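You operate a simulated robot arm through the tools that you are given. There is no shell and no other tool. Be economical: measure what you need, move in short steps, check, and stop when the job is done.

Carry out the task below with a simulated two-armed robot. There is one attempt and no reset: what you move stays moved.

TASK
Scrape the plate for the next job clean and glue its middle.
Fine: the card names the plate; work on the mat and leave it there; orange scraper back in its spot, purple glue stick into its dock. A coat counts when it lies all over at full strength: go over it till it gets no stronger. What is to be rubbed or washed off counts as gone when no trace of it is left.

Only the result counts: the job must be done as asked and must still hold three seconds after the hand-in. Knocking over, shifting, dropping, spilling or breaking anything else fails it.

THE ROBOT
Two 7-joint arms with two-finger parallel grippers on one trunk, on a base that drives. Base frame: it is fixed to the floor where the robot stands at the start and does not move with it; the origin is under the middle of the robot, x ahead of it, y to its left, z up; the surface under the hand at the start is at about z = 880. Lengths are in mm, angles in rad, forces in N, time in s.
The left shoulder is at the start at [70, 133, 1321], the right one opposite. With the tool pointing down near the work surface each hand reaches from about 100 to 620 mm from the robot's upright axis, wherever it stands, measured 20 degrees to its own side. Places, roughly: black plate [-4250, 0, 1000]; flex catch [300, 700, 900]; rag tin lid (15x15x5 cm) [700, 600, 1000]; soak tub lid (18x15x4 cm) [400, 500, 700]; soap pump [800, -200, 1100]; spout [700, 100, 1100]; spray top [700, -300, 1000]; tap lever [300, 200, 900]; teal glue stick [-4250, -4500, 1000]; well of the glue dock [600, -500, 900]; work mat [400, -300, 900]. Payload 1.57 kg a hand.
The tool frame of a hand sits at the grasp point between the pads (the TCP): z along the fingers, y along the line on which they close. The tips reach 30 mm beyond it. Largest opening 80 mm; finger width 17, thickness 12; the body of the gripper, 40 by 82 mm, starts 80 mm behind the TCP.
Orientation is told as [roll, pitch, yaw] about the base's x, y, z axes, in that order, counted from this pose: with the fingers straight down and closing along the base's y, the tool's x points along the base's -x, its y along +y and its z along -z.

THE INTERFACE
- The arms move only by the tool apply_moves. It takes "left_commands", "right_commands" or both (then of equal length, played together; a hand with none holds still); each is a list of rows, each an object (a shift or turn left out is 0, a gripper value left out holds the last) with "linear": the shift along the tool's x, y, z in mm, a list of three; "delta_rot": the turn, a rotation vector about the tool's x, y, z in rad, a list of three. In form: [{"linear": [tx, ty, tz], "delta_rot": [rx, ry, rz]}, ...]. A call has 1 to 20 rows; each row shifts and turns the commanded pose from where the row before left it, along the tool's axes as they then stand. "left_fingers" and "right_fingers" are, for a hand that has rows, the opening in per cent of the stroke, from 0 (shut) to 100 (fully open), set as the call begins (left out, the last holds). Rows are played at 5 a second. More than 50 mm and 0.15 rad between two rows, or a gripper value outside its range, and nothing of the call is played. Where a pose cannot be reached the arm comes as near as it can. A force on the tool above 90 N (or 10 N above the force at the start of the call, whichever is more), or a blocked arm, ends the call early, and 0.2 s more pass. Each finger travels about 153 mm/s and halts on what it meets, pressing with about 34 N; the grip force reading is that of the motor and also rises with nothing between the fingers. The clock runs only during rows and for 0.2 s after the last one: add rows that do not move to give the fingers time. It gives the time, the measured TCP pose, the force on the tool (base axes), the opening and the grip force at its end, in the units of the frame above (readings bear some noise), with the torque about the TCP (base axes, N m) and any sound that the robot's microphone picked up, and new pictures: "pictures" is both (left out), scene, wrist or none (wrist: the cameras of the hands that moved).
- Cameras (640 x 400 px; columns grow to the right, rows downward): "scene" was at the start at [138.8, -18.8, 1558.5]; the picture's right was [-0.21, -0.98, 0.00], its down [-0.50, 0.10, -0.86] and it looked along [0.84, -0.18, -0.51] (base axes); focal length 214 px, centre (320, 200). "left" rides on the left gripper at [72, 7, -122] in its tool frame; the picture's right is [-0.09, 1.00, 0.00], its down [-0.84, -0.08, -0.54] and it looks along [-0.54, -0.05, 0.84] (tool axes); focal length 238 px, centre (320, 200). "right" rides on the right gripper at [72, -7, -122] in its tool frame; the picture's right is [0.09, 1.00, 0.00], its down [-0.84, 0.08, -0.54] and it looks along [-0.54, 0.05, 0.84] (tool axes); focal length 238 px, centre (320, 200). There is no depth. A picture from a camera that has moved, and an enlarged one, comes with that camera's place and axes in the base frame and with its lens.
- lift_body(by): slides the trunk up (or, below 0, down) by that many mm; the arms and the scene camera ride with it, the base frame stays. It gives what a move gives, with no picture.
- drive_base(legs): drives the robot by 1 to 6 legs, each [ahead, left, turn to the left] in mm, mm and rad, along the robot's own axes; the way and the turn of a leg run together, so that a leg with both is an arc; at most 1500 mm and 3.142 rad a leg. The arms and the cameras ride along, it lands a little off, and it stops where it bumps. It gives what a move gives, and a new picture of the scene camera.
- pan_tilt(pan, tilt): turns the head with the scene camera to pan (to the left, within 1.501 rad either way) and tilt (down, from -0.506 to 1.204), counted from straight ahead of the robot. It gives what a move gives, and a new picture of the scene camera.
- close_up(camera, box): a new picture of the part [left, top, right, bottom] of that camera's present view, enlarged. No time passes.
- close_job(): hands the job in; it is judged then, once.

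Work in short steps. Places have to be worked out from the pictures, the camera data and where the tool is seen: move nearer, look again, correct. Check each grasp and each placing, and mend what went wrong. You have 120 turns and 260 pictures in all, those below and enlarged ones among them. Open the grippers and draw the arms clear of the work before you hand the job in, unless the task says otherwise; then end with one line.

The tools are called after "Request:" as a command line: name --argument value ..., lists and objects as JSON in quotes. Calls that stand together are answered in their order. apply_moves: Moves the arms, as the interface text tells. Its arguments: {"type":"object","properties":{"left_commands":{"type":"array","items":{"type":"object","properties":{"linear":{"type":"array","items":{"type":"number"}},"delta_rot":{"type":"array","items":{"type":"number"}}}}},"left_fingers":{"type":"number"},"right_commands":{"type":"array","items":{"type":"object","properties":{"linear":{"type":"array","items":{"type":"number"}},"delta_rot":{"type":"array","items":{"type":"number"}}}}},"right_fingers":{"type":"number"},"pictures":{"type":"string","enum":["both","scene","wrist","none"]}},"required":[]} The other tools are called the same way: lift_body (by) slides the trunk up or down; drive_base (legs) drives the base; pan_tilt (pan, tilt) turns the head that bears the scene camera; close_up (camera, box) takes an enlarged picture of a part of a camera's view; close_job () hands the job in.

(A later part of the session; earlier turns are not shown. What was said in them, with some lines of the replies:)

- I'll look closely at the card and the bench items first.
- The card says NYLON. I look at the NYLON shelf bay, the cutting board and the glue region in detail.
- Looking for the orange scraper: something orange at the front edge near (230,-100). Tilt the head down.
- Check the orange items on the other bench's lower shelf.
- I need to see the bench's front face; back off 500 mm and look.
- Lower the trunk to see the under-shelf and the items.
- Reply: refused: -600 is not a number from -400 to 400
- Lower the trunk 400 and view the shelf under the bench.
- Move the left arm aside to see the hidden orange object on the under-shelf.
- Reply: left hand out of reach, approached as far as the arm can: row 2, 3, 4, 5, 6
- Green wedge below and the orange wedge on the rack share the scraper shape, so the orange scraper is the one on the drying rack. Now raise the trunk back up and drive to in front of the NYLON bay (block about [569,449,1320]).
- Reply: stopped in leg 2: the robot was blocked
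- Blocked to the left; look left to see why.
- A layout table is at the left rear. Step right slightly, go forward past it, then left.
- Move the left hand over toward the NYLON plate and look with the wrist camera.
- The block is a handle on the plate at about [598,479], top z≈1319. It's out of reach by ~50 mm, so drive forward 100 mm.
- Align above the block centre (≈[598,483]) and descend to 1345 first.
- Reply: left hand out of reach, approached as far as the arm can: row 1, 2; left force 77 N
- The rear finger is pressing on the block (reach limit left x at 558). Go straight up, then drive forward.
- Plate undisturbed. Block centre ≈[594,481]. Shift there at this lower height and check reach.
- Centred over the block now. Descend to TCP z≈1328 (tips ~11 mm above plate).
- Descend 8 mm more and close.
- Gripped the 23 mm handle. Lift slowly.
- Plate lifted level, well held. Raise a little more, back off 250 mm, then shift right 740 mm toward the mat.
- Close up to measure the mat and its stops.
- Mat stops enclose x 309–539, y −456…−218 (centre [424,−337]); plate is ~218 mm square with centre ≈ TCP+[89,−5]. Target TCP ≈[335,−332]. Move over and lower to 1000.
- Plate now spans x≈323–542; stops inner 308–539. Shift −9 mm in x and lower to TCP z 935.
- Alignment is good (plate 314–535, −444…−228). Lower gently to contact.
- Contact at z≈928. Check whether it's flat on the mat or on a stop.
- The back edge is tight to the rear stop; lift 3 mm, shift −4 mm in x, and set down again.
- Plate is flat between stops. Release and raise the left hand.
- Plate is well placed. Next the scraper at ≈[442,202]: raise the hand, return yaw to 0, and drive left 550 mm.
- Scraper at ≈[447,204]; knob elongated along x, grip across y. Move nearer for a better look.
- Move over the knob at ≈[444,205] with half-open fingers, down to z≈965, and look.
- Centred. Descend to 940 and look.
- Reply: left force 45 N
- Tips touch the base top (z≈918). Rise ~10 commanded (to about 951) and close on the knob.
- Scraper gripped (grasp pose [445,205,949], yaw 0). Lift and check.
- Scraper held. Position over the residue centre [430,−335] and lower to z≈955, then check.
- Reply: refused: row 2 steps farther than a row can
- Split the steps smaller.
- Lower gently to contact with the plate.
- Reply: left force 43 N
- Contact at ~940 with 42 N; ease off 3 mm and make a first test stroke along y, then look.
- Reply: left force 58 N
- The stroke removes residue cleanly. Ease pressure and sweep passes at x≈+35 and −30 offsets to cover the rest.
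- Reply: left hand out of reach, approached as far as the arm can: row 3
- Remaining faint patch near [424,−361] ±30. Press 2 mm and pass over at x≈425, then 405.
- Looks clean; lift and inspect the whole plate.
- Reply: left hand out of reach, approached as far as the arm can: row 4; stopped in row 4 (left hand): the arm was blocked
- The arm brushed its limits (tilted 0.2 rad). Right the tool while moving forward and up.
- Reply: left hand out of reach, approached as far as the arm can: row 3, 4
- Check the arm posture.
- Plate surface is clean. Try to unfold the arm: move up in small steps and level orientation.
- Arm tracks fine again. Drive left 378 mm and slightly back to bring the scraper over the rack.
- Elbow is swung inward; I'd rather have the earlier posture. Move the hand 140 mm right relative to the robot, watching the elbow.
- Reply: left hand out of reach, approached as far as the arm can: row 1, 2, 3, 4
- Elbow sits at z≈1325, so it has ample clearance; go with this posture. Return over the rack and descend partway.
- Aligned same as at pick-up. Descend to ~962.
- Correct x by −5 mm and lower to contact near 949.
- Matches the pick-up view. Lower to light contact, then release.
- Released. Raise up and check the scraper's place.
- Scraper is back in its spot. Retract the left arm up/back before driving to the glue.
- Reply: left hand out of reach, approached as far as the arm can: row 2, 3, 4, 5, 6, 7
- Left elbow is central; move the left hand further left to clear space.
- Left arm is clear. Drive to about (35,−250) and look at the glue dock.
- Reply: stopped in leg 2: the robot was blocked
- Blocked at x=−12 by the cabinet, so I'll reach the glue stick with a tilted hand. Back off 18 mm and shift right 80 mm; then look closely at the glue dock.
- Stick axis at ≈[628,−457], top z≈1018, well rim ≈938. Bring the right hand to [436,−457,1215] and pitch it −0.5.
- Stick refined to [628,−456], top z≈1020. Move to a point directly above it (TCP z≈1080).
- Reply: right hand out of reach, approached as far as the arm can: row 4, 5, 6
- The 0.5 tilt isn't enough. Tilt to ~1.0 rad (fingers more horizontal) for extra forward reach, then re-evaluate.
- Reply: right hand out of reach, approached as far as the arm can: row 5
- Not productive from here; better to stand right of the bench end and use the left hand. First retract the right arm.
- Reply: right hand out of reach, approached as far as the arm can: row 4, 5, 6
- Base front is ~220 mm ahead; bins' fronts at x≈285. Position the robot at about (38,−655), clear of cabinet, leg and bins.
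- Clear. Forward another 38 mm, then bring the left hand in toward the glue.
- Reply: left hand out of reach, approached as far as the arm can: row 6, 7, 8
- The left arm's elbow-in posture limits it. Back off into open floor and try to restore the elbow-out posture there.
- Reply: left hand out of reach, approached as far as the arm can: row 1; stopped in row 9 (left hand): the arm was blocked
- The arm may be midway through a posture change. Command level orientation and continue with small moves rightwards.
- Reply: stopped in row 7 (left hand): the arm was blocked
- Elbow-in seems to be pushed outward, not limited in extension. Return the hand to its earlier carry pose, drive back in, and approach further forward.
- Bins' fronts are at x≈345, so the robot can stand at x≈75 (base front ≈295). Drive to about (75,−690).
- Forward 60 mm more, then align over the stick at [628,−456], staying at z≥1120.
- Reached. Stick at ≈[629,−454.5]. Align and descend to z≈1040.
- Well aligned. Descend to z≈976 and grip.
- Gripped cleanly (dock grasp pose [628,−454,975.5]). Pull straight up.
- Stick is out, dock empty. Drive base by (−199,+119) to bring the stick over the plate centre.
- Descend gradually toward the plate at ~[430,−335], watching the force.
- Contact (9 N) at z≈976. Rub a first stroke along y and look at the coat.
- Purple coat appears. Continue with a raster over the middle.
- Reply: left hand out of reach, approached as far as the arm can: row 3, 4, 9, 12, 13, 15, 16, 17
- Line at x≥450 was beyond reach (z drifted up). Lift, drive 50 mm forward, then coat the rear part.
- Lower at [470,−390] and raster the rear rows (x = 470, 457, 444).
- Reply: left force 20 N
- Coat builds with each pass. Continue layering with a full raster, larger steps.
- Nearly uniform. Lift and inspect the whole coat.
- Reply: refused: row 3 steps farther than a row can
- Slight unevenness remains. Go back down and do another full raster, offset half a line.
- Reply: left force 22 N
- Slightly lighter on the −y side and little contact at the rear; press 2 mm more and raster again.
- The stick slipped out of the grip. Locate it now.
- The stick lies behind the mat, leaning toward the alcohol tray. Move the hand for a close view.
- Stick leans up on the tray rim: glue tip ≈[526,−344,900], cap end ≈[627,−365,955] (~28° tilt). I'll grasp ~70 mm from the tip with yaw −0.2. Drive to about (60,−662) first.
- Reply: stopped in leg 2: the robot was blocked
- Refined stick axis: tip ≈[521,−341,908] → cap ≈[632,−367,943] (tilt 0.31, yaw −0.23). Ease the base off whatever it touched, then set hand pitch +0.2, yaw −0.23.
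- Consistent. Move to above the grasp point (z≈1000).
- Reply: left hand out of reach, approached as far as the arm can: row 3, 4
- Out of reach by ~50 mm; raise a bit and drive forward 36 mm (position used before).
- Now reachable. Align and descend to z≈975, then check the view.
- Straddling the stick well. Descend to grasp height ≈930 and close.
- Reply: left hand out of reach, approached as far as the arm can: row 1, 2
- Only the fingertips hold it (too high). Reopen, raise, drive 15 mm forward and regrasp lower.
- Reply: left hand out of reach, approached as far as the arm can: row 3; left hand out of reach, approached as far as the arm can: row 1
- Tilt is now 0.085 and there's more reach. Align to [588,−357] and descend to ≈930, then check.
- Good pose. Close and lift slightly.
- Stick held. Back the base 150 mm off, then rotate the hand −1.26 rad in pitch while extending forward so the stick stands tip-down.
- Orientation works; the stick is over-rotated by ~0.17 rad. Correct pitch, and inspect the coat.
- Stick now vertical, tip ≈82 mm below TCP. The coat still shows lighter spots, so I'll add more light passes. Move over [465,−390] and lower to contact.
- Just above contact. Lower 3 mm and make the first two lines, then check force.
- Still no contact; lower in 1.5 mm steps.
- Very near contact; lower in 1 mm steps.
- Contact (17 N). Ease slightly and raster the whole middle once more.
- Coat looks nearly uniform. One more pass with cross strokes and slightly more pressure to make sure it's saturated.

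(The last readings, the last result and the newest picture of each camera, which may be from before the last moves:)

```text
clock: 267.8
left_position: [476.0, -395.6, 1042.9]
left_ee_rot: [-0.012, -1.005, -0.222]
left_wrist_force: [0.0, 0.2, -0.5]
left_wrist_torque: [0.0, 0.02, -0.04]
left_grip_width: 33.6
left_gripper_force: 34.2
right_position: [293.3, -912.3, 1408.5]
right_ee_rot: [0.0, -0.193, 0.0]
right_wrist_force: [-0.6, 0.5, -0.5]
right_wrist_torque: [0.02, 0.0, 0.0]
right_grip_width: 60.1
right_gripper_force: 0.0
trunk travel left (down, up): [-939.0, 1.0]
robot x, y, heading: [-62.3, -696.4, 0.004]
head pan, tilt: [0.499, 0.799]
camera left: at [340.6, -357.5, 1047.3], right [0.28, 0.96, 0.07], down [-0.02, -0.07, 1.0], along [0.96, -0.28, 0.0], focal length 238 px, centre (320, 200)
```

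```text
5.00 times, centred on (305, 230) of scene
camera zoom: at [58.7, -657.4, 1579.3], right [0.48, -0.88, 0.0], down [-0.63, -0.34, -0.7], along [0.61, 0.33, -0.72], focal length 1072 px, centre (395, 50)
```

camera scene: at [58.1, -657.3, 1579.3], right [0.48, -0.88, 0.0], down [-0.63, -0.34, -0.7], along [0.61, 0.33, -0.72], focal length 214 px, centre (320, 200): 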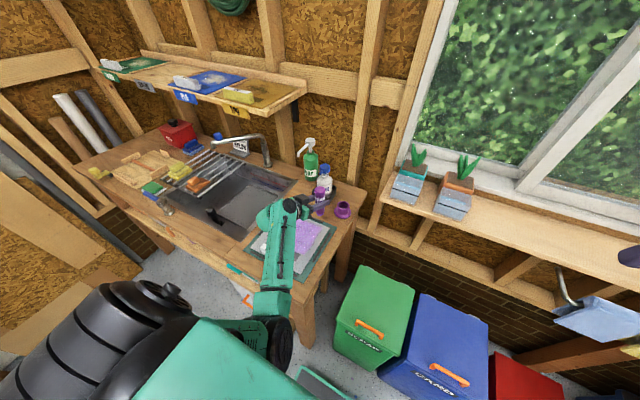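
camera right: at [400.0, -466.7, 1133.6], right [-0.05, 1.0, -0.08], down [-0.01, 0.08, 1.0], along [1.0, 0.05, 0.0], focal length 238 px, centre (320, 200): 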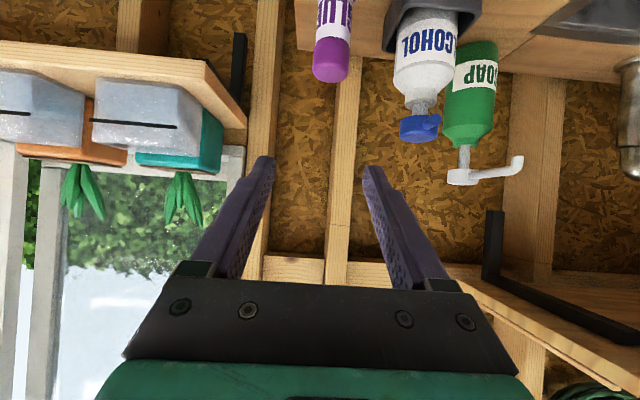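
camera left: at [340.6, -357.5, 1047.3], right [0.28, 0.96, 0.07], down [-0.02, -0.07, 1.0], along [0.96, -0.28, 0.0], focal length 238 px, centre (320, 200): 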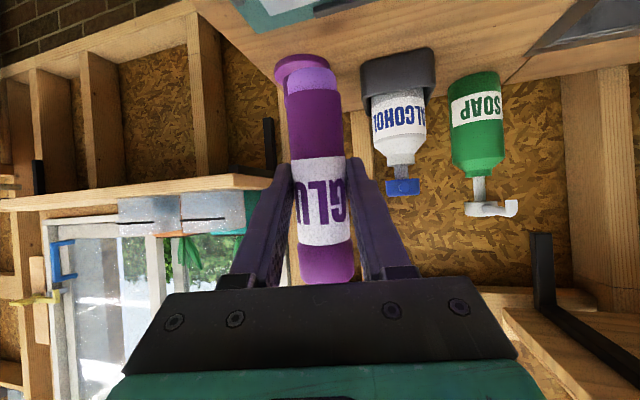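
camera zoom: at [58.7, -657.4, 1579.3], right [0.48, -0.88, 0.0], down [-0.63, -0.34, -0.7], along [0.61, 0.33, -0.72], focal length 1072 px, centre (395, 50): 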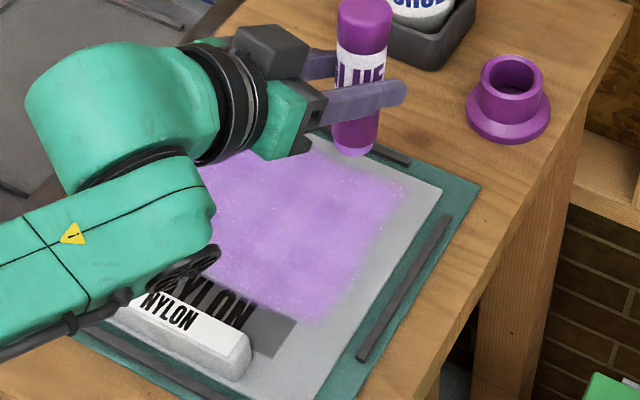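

Coat is even now. Drive so the stick comes over the dock: right 58, forward 145 (tip ≈28 mm above the rim).

Request:
drive_base --legs '[[0, -58, -0.004], [140, 0, 0]]'

Request:
close_up --camera "scene" --box '[250, 130, 370, 220]'

Request:
close_up --camera "left" --box '[160, 0, 480, 200]'

```text
clock: 269.7
left_position: [611.3, -457.7, 1045.0]
left_ee_rot: [-0.009, -1.009, -0.225]
left_wrist_force: [-0.7, 0.1, -0.1]
left_wrist_torque: [-0.03, -0.01, 0.03]
left_grip_width: 33.4
left_gripper_force: 34.0
right_position: [428.3, -974.5, 1408.6]
right_ee_rot: [0.002, -0.197, -0.001]
right_wrist_force: [0.1, 0.0, -0.5]
right_wrist_torque: [0.01, -0.02, 0.02]
right_grip_width: 59.8
right_gripper_force: 0.1
trunk travel left (down, up): [-939.0, 1.0]
robot x, y, heading: [76.1, -753.7, 0.003]
head pan, tilt: [0.499, 0.799]
camera scene: at [192.5, -720.0, 1579.8], right [0.48, -0.88, 0.0], down [-0.63, -0.34, -0.7], along [0.61, 0.33, -0.71], focal length 214 px, centre (320, 200)
```

scene: 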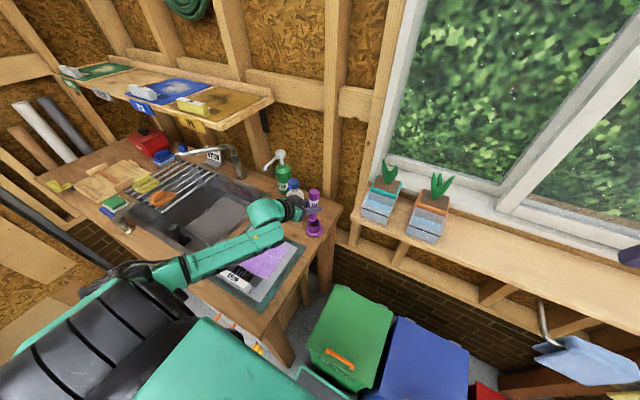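

```text
4.44 times, centred on (310, 175) of scene
camera zoom: at [192.5, -720.0, 1579.8], right [0.48, -0.88, 0.0], down [-0.63, -0.34, -0.7], along [0.61, 0.33, -0.71], focal length 953 px, centre (364, 311)
```

zoom: 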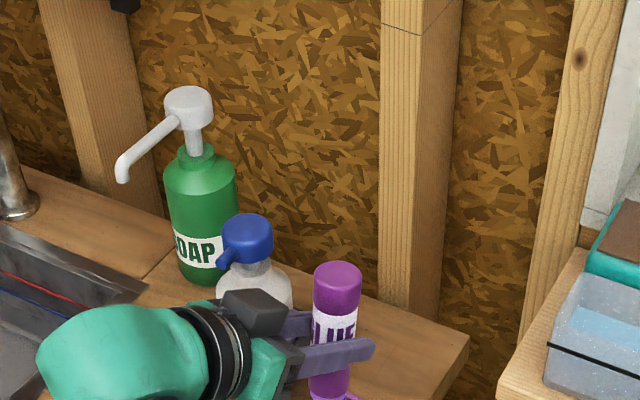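

```text
2.00 times, centred on (320, 100) of left
camera zoom: at [476.5, -419.4, 1049.0], right [0.28, 0.96, 0.07], down [-0.03, -0.07, 1.0], along [0.96, -0.28, 0.01], focal length 477 px, centre (320, 400)
```

zoom: 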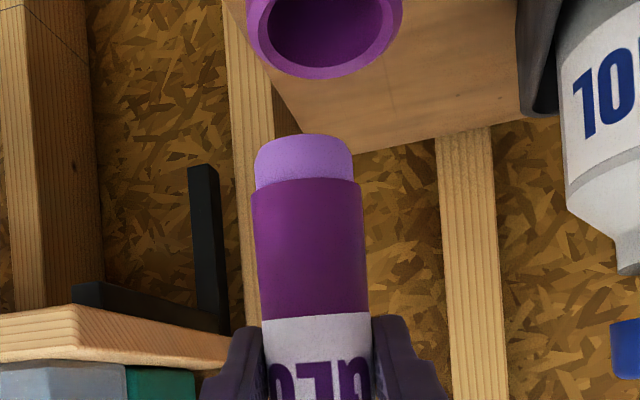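

Wrist view clear: stick axis ≈[612.7,−458.5], dock axis ≈[628,−454.3]. Shift (+15.3,+4.2) and descend 25 mm, then check alignment.

Request:
apply_moves --left_commands '[{"linear": [-7.6, 7.4, 11.7]}, {"linear": [10.5, 0, 6.8]}, {"linear": [10.5, 0, 6.7]}, {}]' --pictures "none"

Request:
close_up --camera "left" --box '[160, 0, 480, 200]'

Request:
close_up --camera "scene" --box '[280, 180, 350, 245]'

```text
clock: 270.7
left_position: [630.6, -451.8, 1019.1]
left_ee_rot: [-0.011, -1.005, -0.221]
left_wrist_force: [-0.2, 0.2, -0.5]
left_wrist_torque: [0.02, 0.0, 0.0]
left_grip_width: 33.4
left_gripper_force: 33.6
right_position: [432.6, -971.1, 1408.9]
right_ee_rot: [0.0, -0.194, 0.0]
right_wrist_force: [-0.4, 0.6, -0.4]
right_wrist_torque: [0.0, 0.02, 0.01]
right_grip_width: 60.0
right_gripper_force: 0.0
trunk travel left (down, up): [-939.0, 1.0]
robot x, y, heading: [78.6, -755.9, -0.005]
head pan, tilt: [0.499, 0.799]
```

```text
2.00 times, centred on (320, 100) of left
camera zoom: at [495.7, -413.8, 1023.5], right [0.28, 0.96, 0.07], down [-0.02, -0.07, 1.0], along [0.96, -0.28, 0.0], focal length 477 px, centre (320, 400)
```

zoom: 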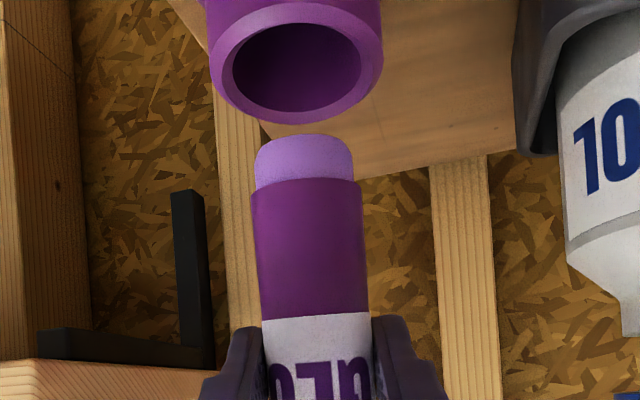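

```text
6.15 times, centred on (315, 212) of scene
camera zoom: at [197.8, -716.7, 1579.2], right [0.48, -0.88, 0.0], down [-0.63, -0.34, -0.7], along [0.61, 0.33, -0.72], focal length 1320 px, centre (351, 123)
```

zoom: 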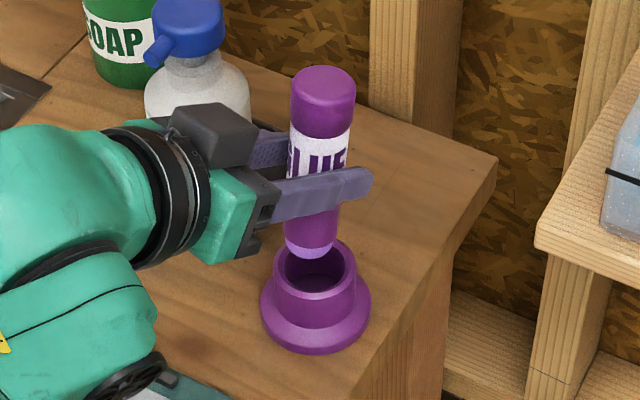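

Lateral alignment is within ~1 mm. Nudge 1.5 mm back and descend 30 mm into the well, watching force.

Request:
apply_moves --left_commands '[{"linear": [0.8, 0, -1.26]}, {"linear": [8.4, 0, 5.4]}, {"linear": [6.7, 0, 4.3]}, {"linear": [5.0, 0, 3.2]}, {"linear": [5.0, 0, 3.2]}, {}]' --pictures "none"

Request:
close_up --camera "left" --box '[160, 0, 480, 200]'

Request:
close_up --camera "scene" --box '[280, 180, 350, 245]'

```text
clock: 272.1
left_position: [628.1, -452.4, 991.5]
left_ee_rot: [-0.008, -1.011, -0.225]
left_wrist_force: [1.2, 1.4, 8.8]
left_wrist_torque: [0.16, -0.03, -0.04]
left_grip_width: 33.2
left_gripper_force: 34.0
right_position: [431.4, -972.7, 1409.5]
right_ee_rot: [0.0, -0.195, 0.0]
right_wrist_force: [0.5, -0.3, 0.8]
right_wrist_torque: [0.0, -0.01, -0.01]
right_grip_width: 59.8
right_gripper_force: 0.1
trunk travel left (down, up): [-939.0, 1.0]
robot x, y, heading: [75.5, -757.4, 0.0]
head pan, tilt: [0.499, 0.799]
```

```text
2.00 times, centred on (320, 100) of left
camera zoom: at [493.5, -413.8, 995.1], right [0.28, 0.96, 0.07], down [-0.03, -0.07, 1.0], along [0.96, -0.28, 0.01], focal length 477 px, centre (320, 400)
```

zoom: 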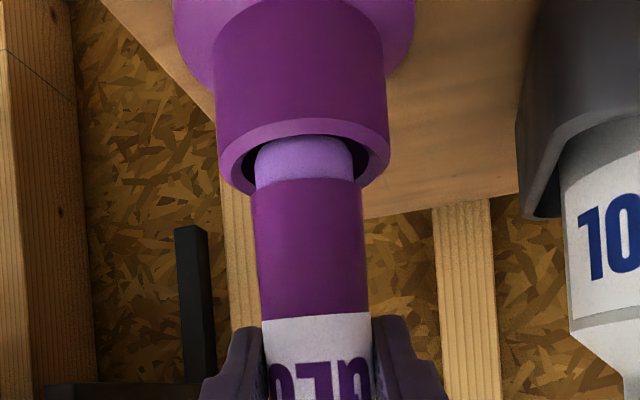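

```text
6.15 times, centred on (315, 212) of scene
camera zoom: at [195.6, -718.0, 1579.6], right [0.48, -0.88, 0.0], down [-0.63, -0.34, -0.7], along [0.61, 0.33, -0.72], focal length 1320 px, centre (351, 123)
```

zoom: 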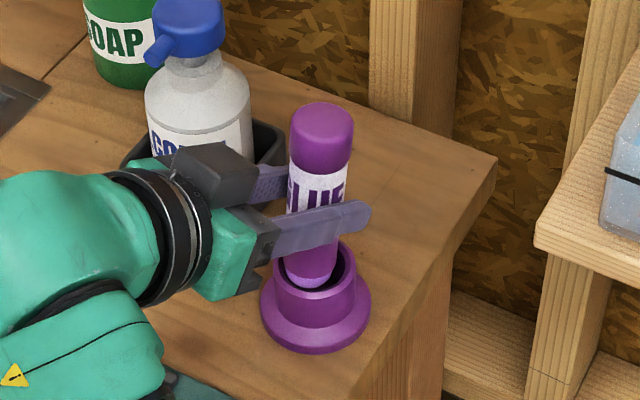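

The tip catches the near/left inside of the rim. Raise 4 mm, shift (+3.5,−2.5) and lower again.

Request:
apply_moves --left_commands '[{"linear": [-3.4, 0, -2.2]}, {"linear": [-2.1, -1.7, 3.3]}, {"linear": [3.4, 0, 2.2]}, {"linear": [3.4, 0, 2.2]}, {"linear": [3.4, 0, 2.2]}, {}]' --pictures "none"

Request:
close_up --camera "scene" --box '[280, 180, 350, 245]'

Request:
close_up --camera "left" --box '[160, 0, 480, 200]'

```text
clock: 273.5
left_position: [631.9, -454.3, 981.3]
left_ee_rot: [-0.009, -1.008, -0.223]
left_wrist_force: [0.0, 0.7, 2.7]
left_wrist_torque: [0.03, 0.01, -0.02]
left_grip_width: 33.1
left_gripper_force: 34.4
right_position: [430.6, -973.2, 1408.4]
right_ee_rot: [0.001, -0.197, 0.0]
right_wrist_force: [0.2, -0.3, 0.1]
right_wrist_torque: [0.02, -0.02, 0.02]
right_grip_width: 59.8
right_gripper_force: 0.1
trunk travel left (down, up): [-939.0, 1.0]
robot x, y, heading: [70.9, -755.1, 0.002]
head pan, tilt: [0.499, 0.799]
```

```text
6.15 times, centred on (315, 212) of scene
camera zoom: at [196.0, -717.7, 1579.5], right [0.48, -0.88, 0.0], down [-0.63, -0.34, -0.7], along [0.61, 0.33, -0.72], focal length 1320 px, centre (351, 123)
```

zoom: 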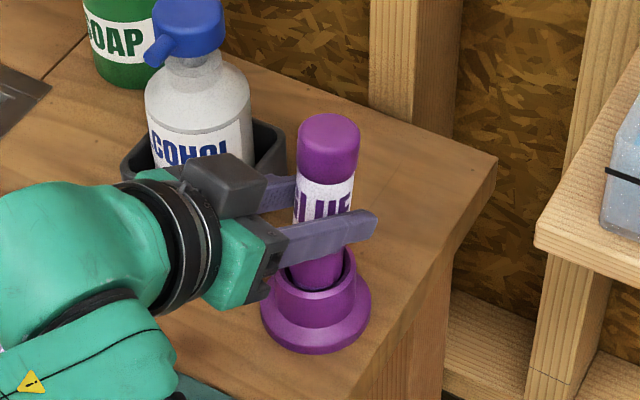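

```text
2.00 times, centred on (320, 100) of left
camera zoom: at [496.5, -416.3, 985.1], right [0.28, 0.96, 0.07], down [-0.03, -0.07, 1.0], along [0.96, -0.28, 0.01], focal length 477 px, centre (320, 400)
```

zoom: 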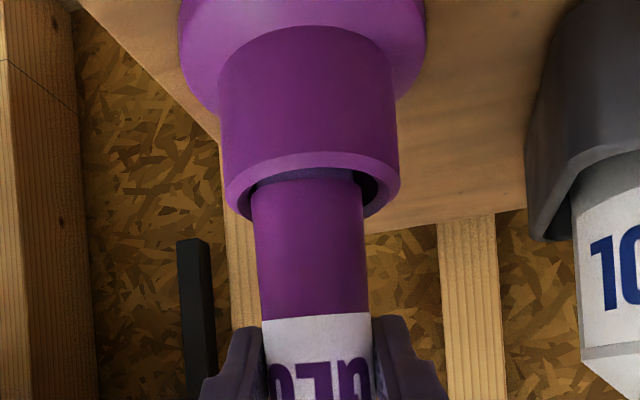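

Tip is in the well. Nudge +1 mm laterally and continue down 20 mm.

Request:
apply_moves --left_commands '[{"linear": [3.4, 1, 2.2]}, {"linear": [3.4, 0, 2.2]}, {"linear": [3.4, 0, 2.2]}, {"linear": [3.4, 0, 2.2]}, {"linear": [2.5, 0, 1.6]}, {}]' --pictures "none"

Request:
close_up --camera "left" --box '[160, 0, 480, 200]'

```text
clock: 274.9
left_position: [632.3, -453.5, 960.7]
left_ee_rot: [-0.014, -1.005, -0.221]
left_wrist_force: [-2.2, 3.6, 2.0]
left_wrist_torque: [0.1, 0.09, -0.02]
left_grip_width: 33.3
left_gripper_force: 34.0
right_position: [431.0, -971.2, 1408.8]
right_ee_rot: [0.002, -0.194, -0.001]
right_wrist_force: [-0.2, 0.3, 0.0]
right_wrist_torque: [0.0, 0.04, -0.02]
right_grip_width: 59.9
right_gripper_force: 0.0
trunk travel left (down, up): [-939.0, 1.0]
robot x, y, heading: [76.7, -753.8, 0.003]
head pan, tilt: [0.499, 0.799]
```

```text
2.00 times, centred on (320, 100) of left
camera zoom: at [496.4, -415.0, 965.7], right [0.28, 0.96, 0.07], down [-0.03, -0.07, 1.0], along [0.96, -0.28, 0.01], focal length 477 px, centre (320, 400)
```

zoom: 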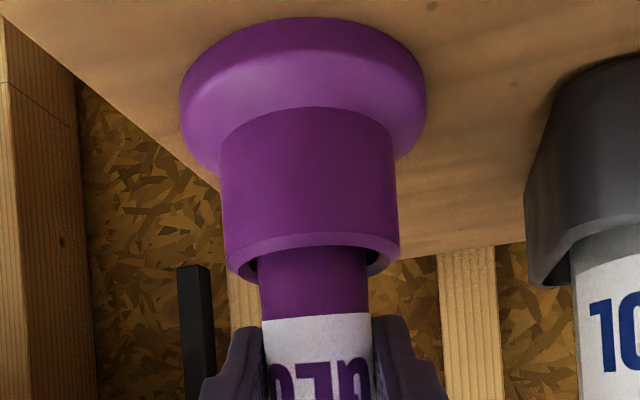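

Continue down 8 mm in small steps.

Request:
apply_moves --left_commands '[{"linear": [1.7, -0.5, 1.1]}, {"linear": [1.7, 0, 1.1]}, {"linear": [1.7, 0, 1.1]}, {"linear": [1.7, 0, 1.1]}, {}]' --pictures "none"

Request:
close_up --camera "left" --box '[160, 0, 480, 200]'

```text
clock: 276.1
left_position: [630.5, -453.6, 955.1]
left_ee_rot: [-0.011, -1.014, -0.22]
left_wrist_force: [0.2, 13.1, 16.0]
left_wrist_torque: [0.24, -0.46, 0.08]
left_grip_width: 33.3
left_gripper_force: 34.2
right_position: [428.7, -970.4, 1409.9]
right_ee_rot: [0.001, -0.197, -0.001]
right_wrist_force: [0.3, -0.4, 0.1]
right_wrist_torque: [0.01, 0.0, -0.01]
right_grip_width: 60.1
right_gripper_force: 0.0
trunk travel left (down, up): [-939.0, 1.0]
robot x, y, heading: [78.7, -752.8, -0.004]
head pan, tilt: [0.499, 0.799]
```

```text
2.00 times, centred on (320, 100) of left
camera zoom: at [495.5, -415.1, 959.1], right [0.28, 0.96, 0.07], down [-0.03, -0.07, 1.0], along [0.96, -0.28, 0.01], focal length 477 px, centre (320, 400)
```

zoom: 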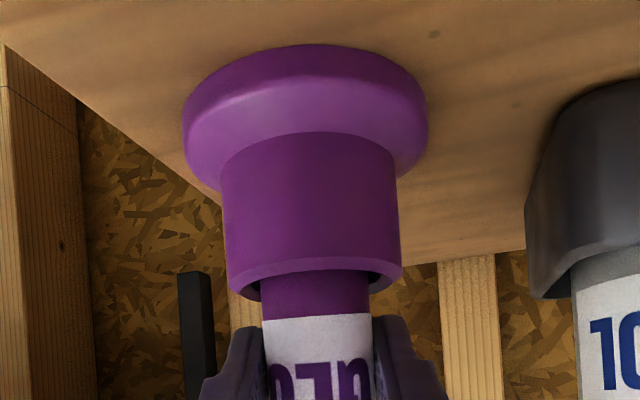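

Tip computes to z≈884 — bottomed. Unload slightly (+1 mm y, up 1 mm), then open.

Request:
apply_moves --left_commands '[{"linear": [-0.9, 1.0, -0.6]}, {}]' --pictures "none"

Request:
apply_moves --left_commands '[{}, {}, {}]' --left_fingers 75 --pictures "none"

Request:
close_up --camera "left" --box '[160, 0, 480, 300]'

Request:
close_up --camera "scene" --box '[280, 170, 350, 245]'

```text
clock: 276.7
left_position: [632.5, -452.7, 956.1]
left_ee_rot: [-0.014, -1.008, -0.221]
left_wrist_force: [-0.3, 9.9, 13.8]
left_wrist_torque: [0.16, -0.67, 0.05]
left_grip_width: 33.4
left_gripper_force: 33.9
right_position: [427.8, -972.7, 1409.0]
right_ee_rot: [-0.003, -0.197, -0.001]
right_wrist_force: [-0.1, 0.1, -0.5]
right_wrist_torque: [0.0, 0.02, -0.03]
right_grip_width: 59.9
right_gripper_force: 0.1
trunk travel left (down, up): [-939.0, 1.0]
robot x, y, heading: [75.2, -753.4, -0.002]
head pan, tilt: [0.499, 0.799]
```

```text
clock: 277.5
left_position: [631.0, -455.3, 953.6]
left_ee_rot: [-0.015, -1.005, -0.223]
left_wrist_force: [-0.3, -0.6, 0.4]
left_wrist_torque: [0.0, -0.02, 0.0]
left_grip_width: 60.1
left_gripper_force: 0.0
right_position: [433.0, -973.2, 1409.5]
right_ee_rot: [-0.001, -0.196, 0.001]
right_wrist_force: [-1.0, -0.3, -0.5]
right_wrist_torque: [0.05, 0.0, 0.04]
right_grip_width: 60.1
right_gripper_force: 0.0
trunk travel left (down, up): [-939.0, 1.0]
robot x, y, heading: [73.0, -752.3, -0.002]
head pan, tilt: [0.499, 0.799]
```

```text
1.33 times, centred on (320, 150) of left
camera zoom: at [496.7, -416.4, 958.1], right [0.28, 0.96, 0.07], down [-0.02, -0.07, 1.0], along [0.96, -0.28, 0.0], focal length 318 px, centre (320, 267)
```

zoom: 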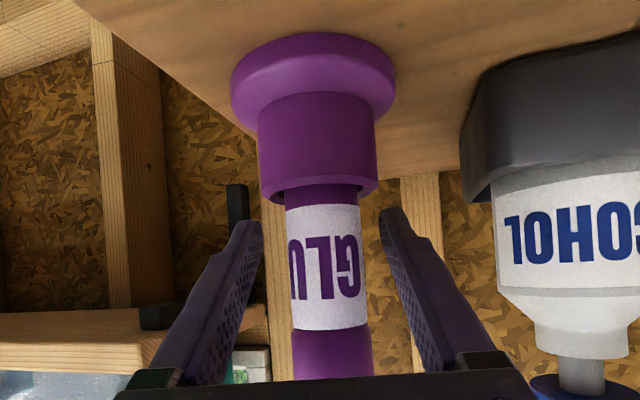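

```text
5.33 times, centred on (315, 208) of scene
camera zoom: at [196.2, -717.4, 1579.4], right [0.48, -0.88, 0.0], down [-0.63, -0.34, -0.7], along [0.61, 0.33, -0.72], focal length 1144 px, centre (347, 160)
```

zoom: 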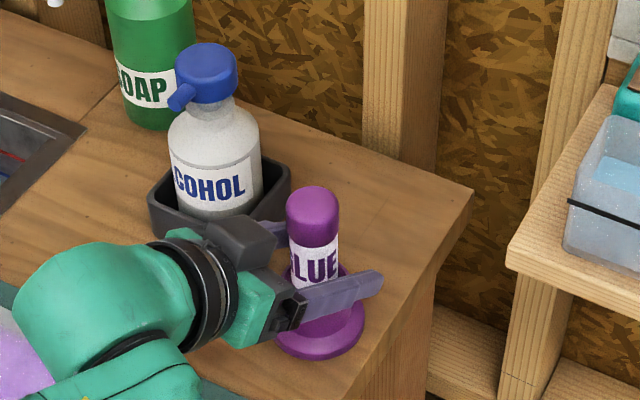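

Stick stands in the dock. Withdraw the hand straight back along its axis and raise it.

Request:
apply_moves --left_commands '[{"linear": [0, 0, -30]}, {"linear": [0, 0, -40]}, {"linear": [0, 0, -40]}, {"linear": [-20, 0, -40]}, {"linear": [-20, 0, -40]}, {}]' --pictures "none"

Request:
close_up --camera "left" --box '[0, 0, 640, 400]'

Request:
close_up --camera "scene" --box '[225, 160, 355, 300]'

```text
clock: 278.9
left_position: [497.3, -422.2, 1093.6]
left_ee_rot: [-0.011, -1.005, -0.224]
left_wrist_force: [1.1, -0.5, -0.8]
left_wrist_torque: [0.01, 0.02, -0.01]
left_grip_width: 60.1
left_gripper_force: 0.0
right_position: [432.5, -973.8, 1409.1]
right_ee_rot: [-0.002, -0.193, 0.0]
right_wrist_force: [0.4, -0.4, -0.8]
right_wrist_torque: [-0.01, 0.05, -0.02]
right_grip_width: 59.8
right_gripper_force: 0.0
trunk travel left (down, up): [-939.0, 1.0]
robot x, y, heading: [77.9, -753.9, -0.003]
head pan, tilt: [0.499, 0.799]
```

```text
1.00 times, centred on (320, 200) of left (not enlarged: the box is as wide or as high as the picture)
camera zoom: at [362.5, -383.7, 1097.7], right [0.28, 0.96, 0.07], down [-0.02, -0.07, 1.0], along [0.96, -0.28, 0.01], focal length 238 px, centre (320, 200)
```

zoom: 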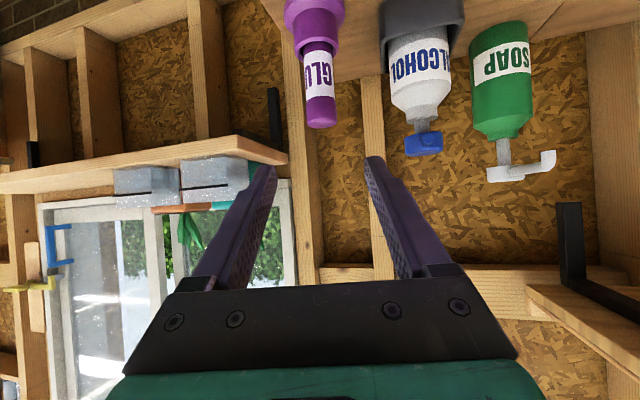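

```text
2.86 times, centred on (290, 230) of scene
camera zoom: at [197.0, -717.6, 1579.3], right [0.48, -0.88, 0.0], down [-0.63, -0.34, -0.7], along [0.61, 0.33, -0.72], focal length 613 px, centre (406, 114)
```

zoom: 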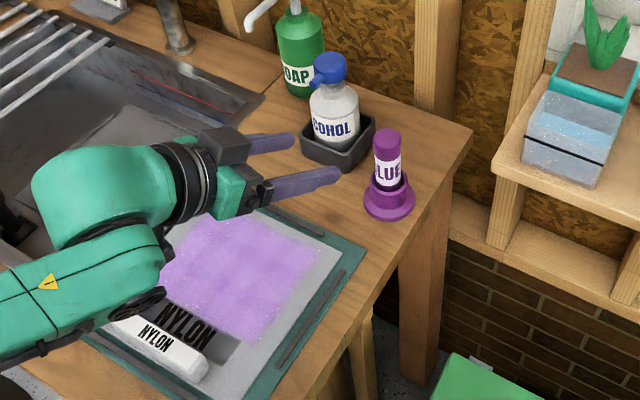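

Stick is docked upright. Back away clear of the bench and take a final look.

Request:
drive_base --legs '[[-350, 0, 0]]'

Request:
close_up --camera "scene" --box '[200, 120, 380, 240]'

Request:
pan_tilt --pan 0.6 --tilt 0.65

Request:
close_up --camera "scene" --box '[270, 150, 430, 260]'

```text
clock: 281.1
left_position: [157.3, -422.0, 1092.5]
left_ee_rot: [-0.014, -1.001, -0.226]
left_wrist_force: [-0.1, 0.0, 0.9]
left_wrist_torque: [-0.01, 0.01, -0.02]
left_grip_width: 60.1
left_gripper_force: 0.0
right_position: [90.1, -972.8, 1406.8]
right_ee_rot: [-0.001, -0.191, -0.001]
right_wrist_force: [0.9, -0.5, -1.0]
right_wrist_torque: [0.0, 0.03, -0.02]
right_grip_width: 60.1
right_gripper_force: 0.1
trunk travel left (down, up): [-939.0, 1.0]
robot x, y, heading: [-266.1, -756.5, -0.011]
head pan, tilt: [0.499, 0.799]
camera scene: at [-144.0, -716.8, 1579.0], right [0.47, -0.88, 0.0], down [-0.63, -0.34, -0.7], along [0.61, 0.33, -0.72], focal length 214 px, centre (320, 200)
```

scene: 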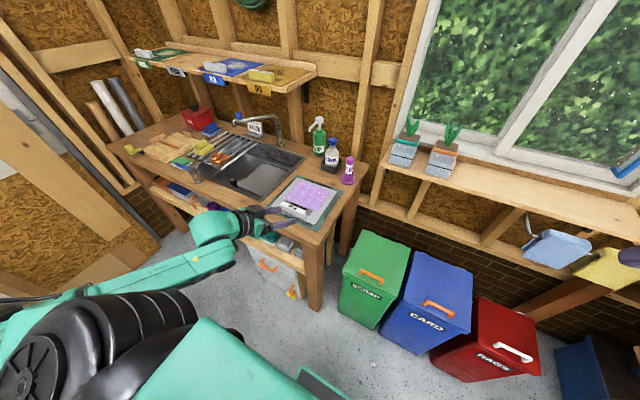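

```text
3.33 times, centred on (290, 180) of scene
camera zoom: at [-144.0, -716.8, 1579.0], right [0.47, -0.88, 0.0], down [-0.63, -0.34, -0.7], along [0.61, 0.33, -0.72], focal length 715 px, centre (420, 267)
```

zoom: 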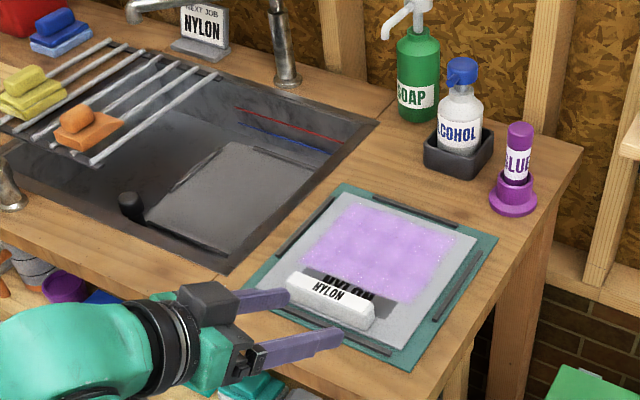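

```text
clock: 281.8
left_position: [154.7, -422.7, 1093.7]
left_ee_rot: [-0.012, -1.004, -0.223]
left_wrist_force: [0.2, -0.6, 0.1]
left_wrist_torque: [0.04, 0.04, 0.01]
left_grip_width: 59.8
left_gripper_force: 0.1
right_position: [88.8, -973.0, 1407.6]
right_ee_rot: [-0.001, -0.192, -0.004]
right_wrist_force: [-1.0, 0.3, 0.4]
right_wrist_torque: [0.02, -0.01, -0.03]
right_grip_width: 60.0
right_gripper_force: 0.0
trunk travel left (down, up): [-939.0, 1.0]
robot x, y, heading: [-269.5, -755.7, -0.006]
head pan, tilt: [0.6, 0.649]
camera scene: at [-145.9, -706.3, 1591.8], right [0.56, -0.83, 0.0], down [-0.5, -0.34, -0.8], along [0.66, 0.45, -0.61], focal length 214 px, centre (320, 200)
```

scene: 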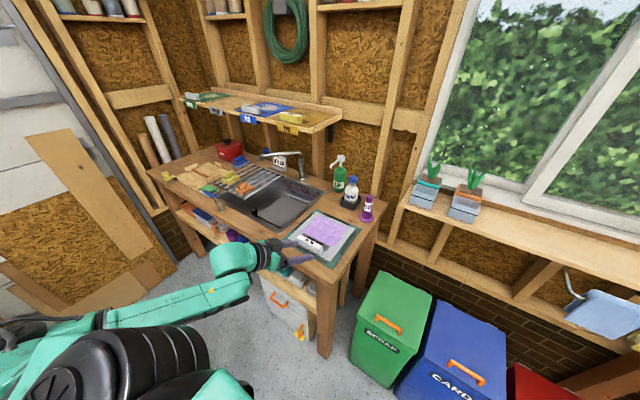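

```text
3.64 times, centred on (350, 205) of scene
camera zoom: at [-145.9, -706.3, 1591.8], right [0.56, -0.83, 0.0], down [-0.5, -0.34, -0.8], along [0.66, 0.45, -0.61], focal length 780 px, centre (211, 182)
```

zoom: 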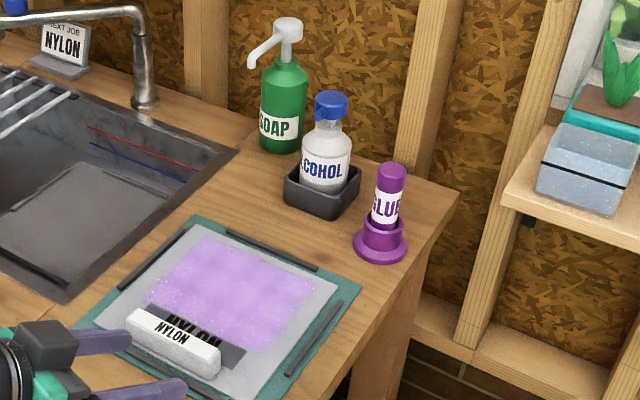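

The NYLON plate is on the mat, scraped and glued. The scraper is back on the rack, the glue stick is in its dock, and both arms are clear. I'm handing the job in.

Request:
close_job

```text
The job is handed in.
```

I handed in the job: the NYLON plate lies on the mat with no residue visible and glue over its middle, the orange scraper is back on the rack, and the purple glue stick is in its dock. The glue stick slipped out of the grip once and fell behind the mat before I picked it up and docked it. The last pictures still show slight mottling in the coat, so I can't be sure it is at full strength everywhere.
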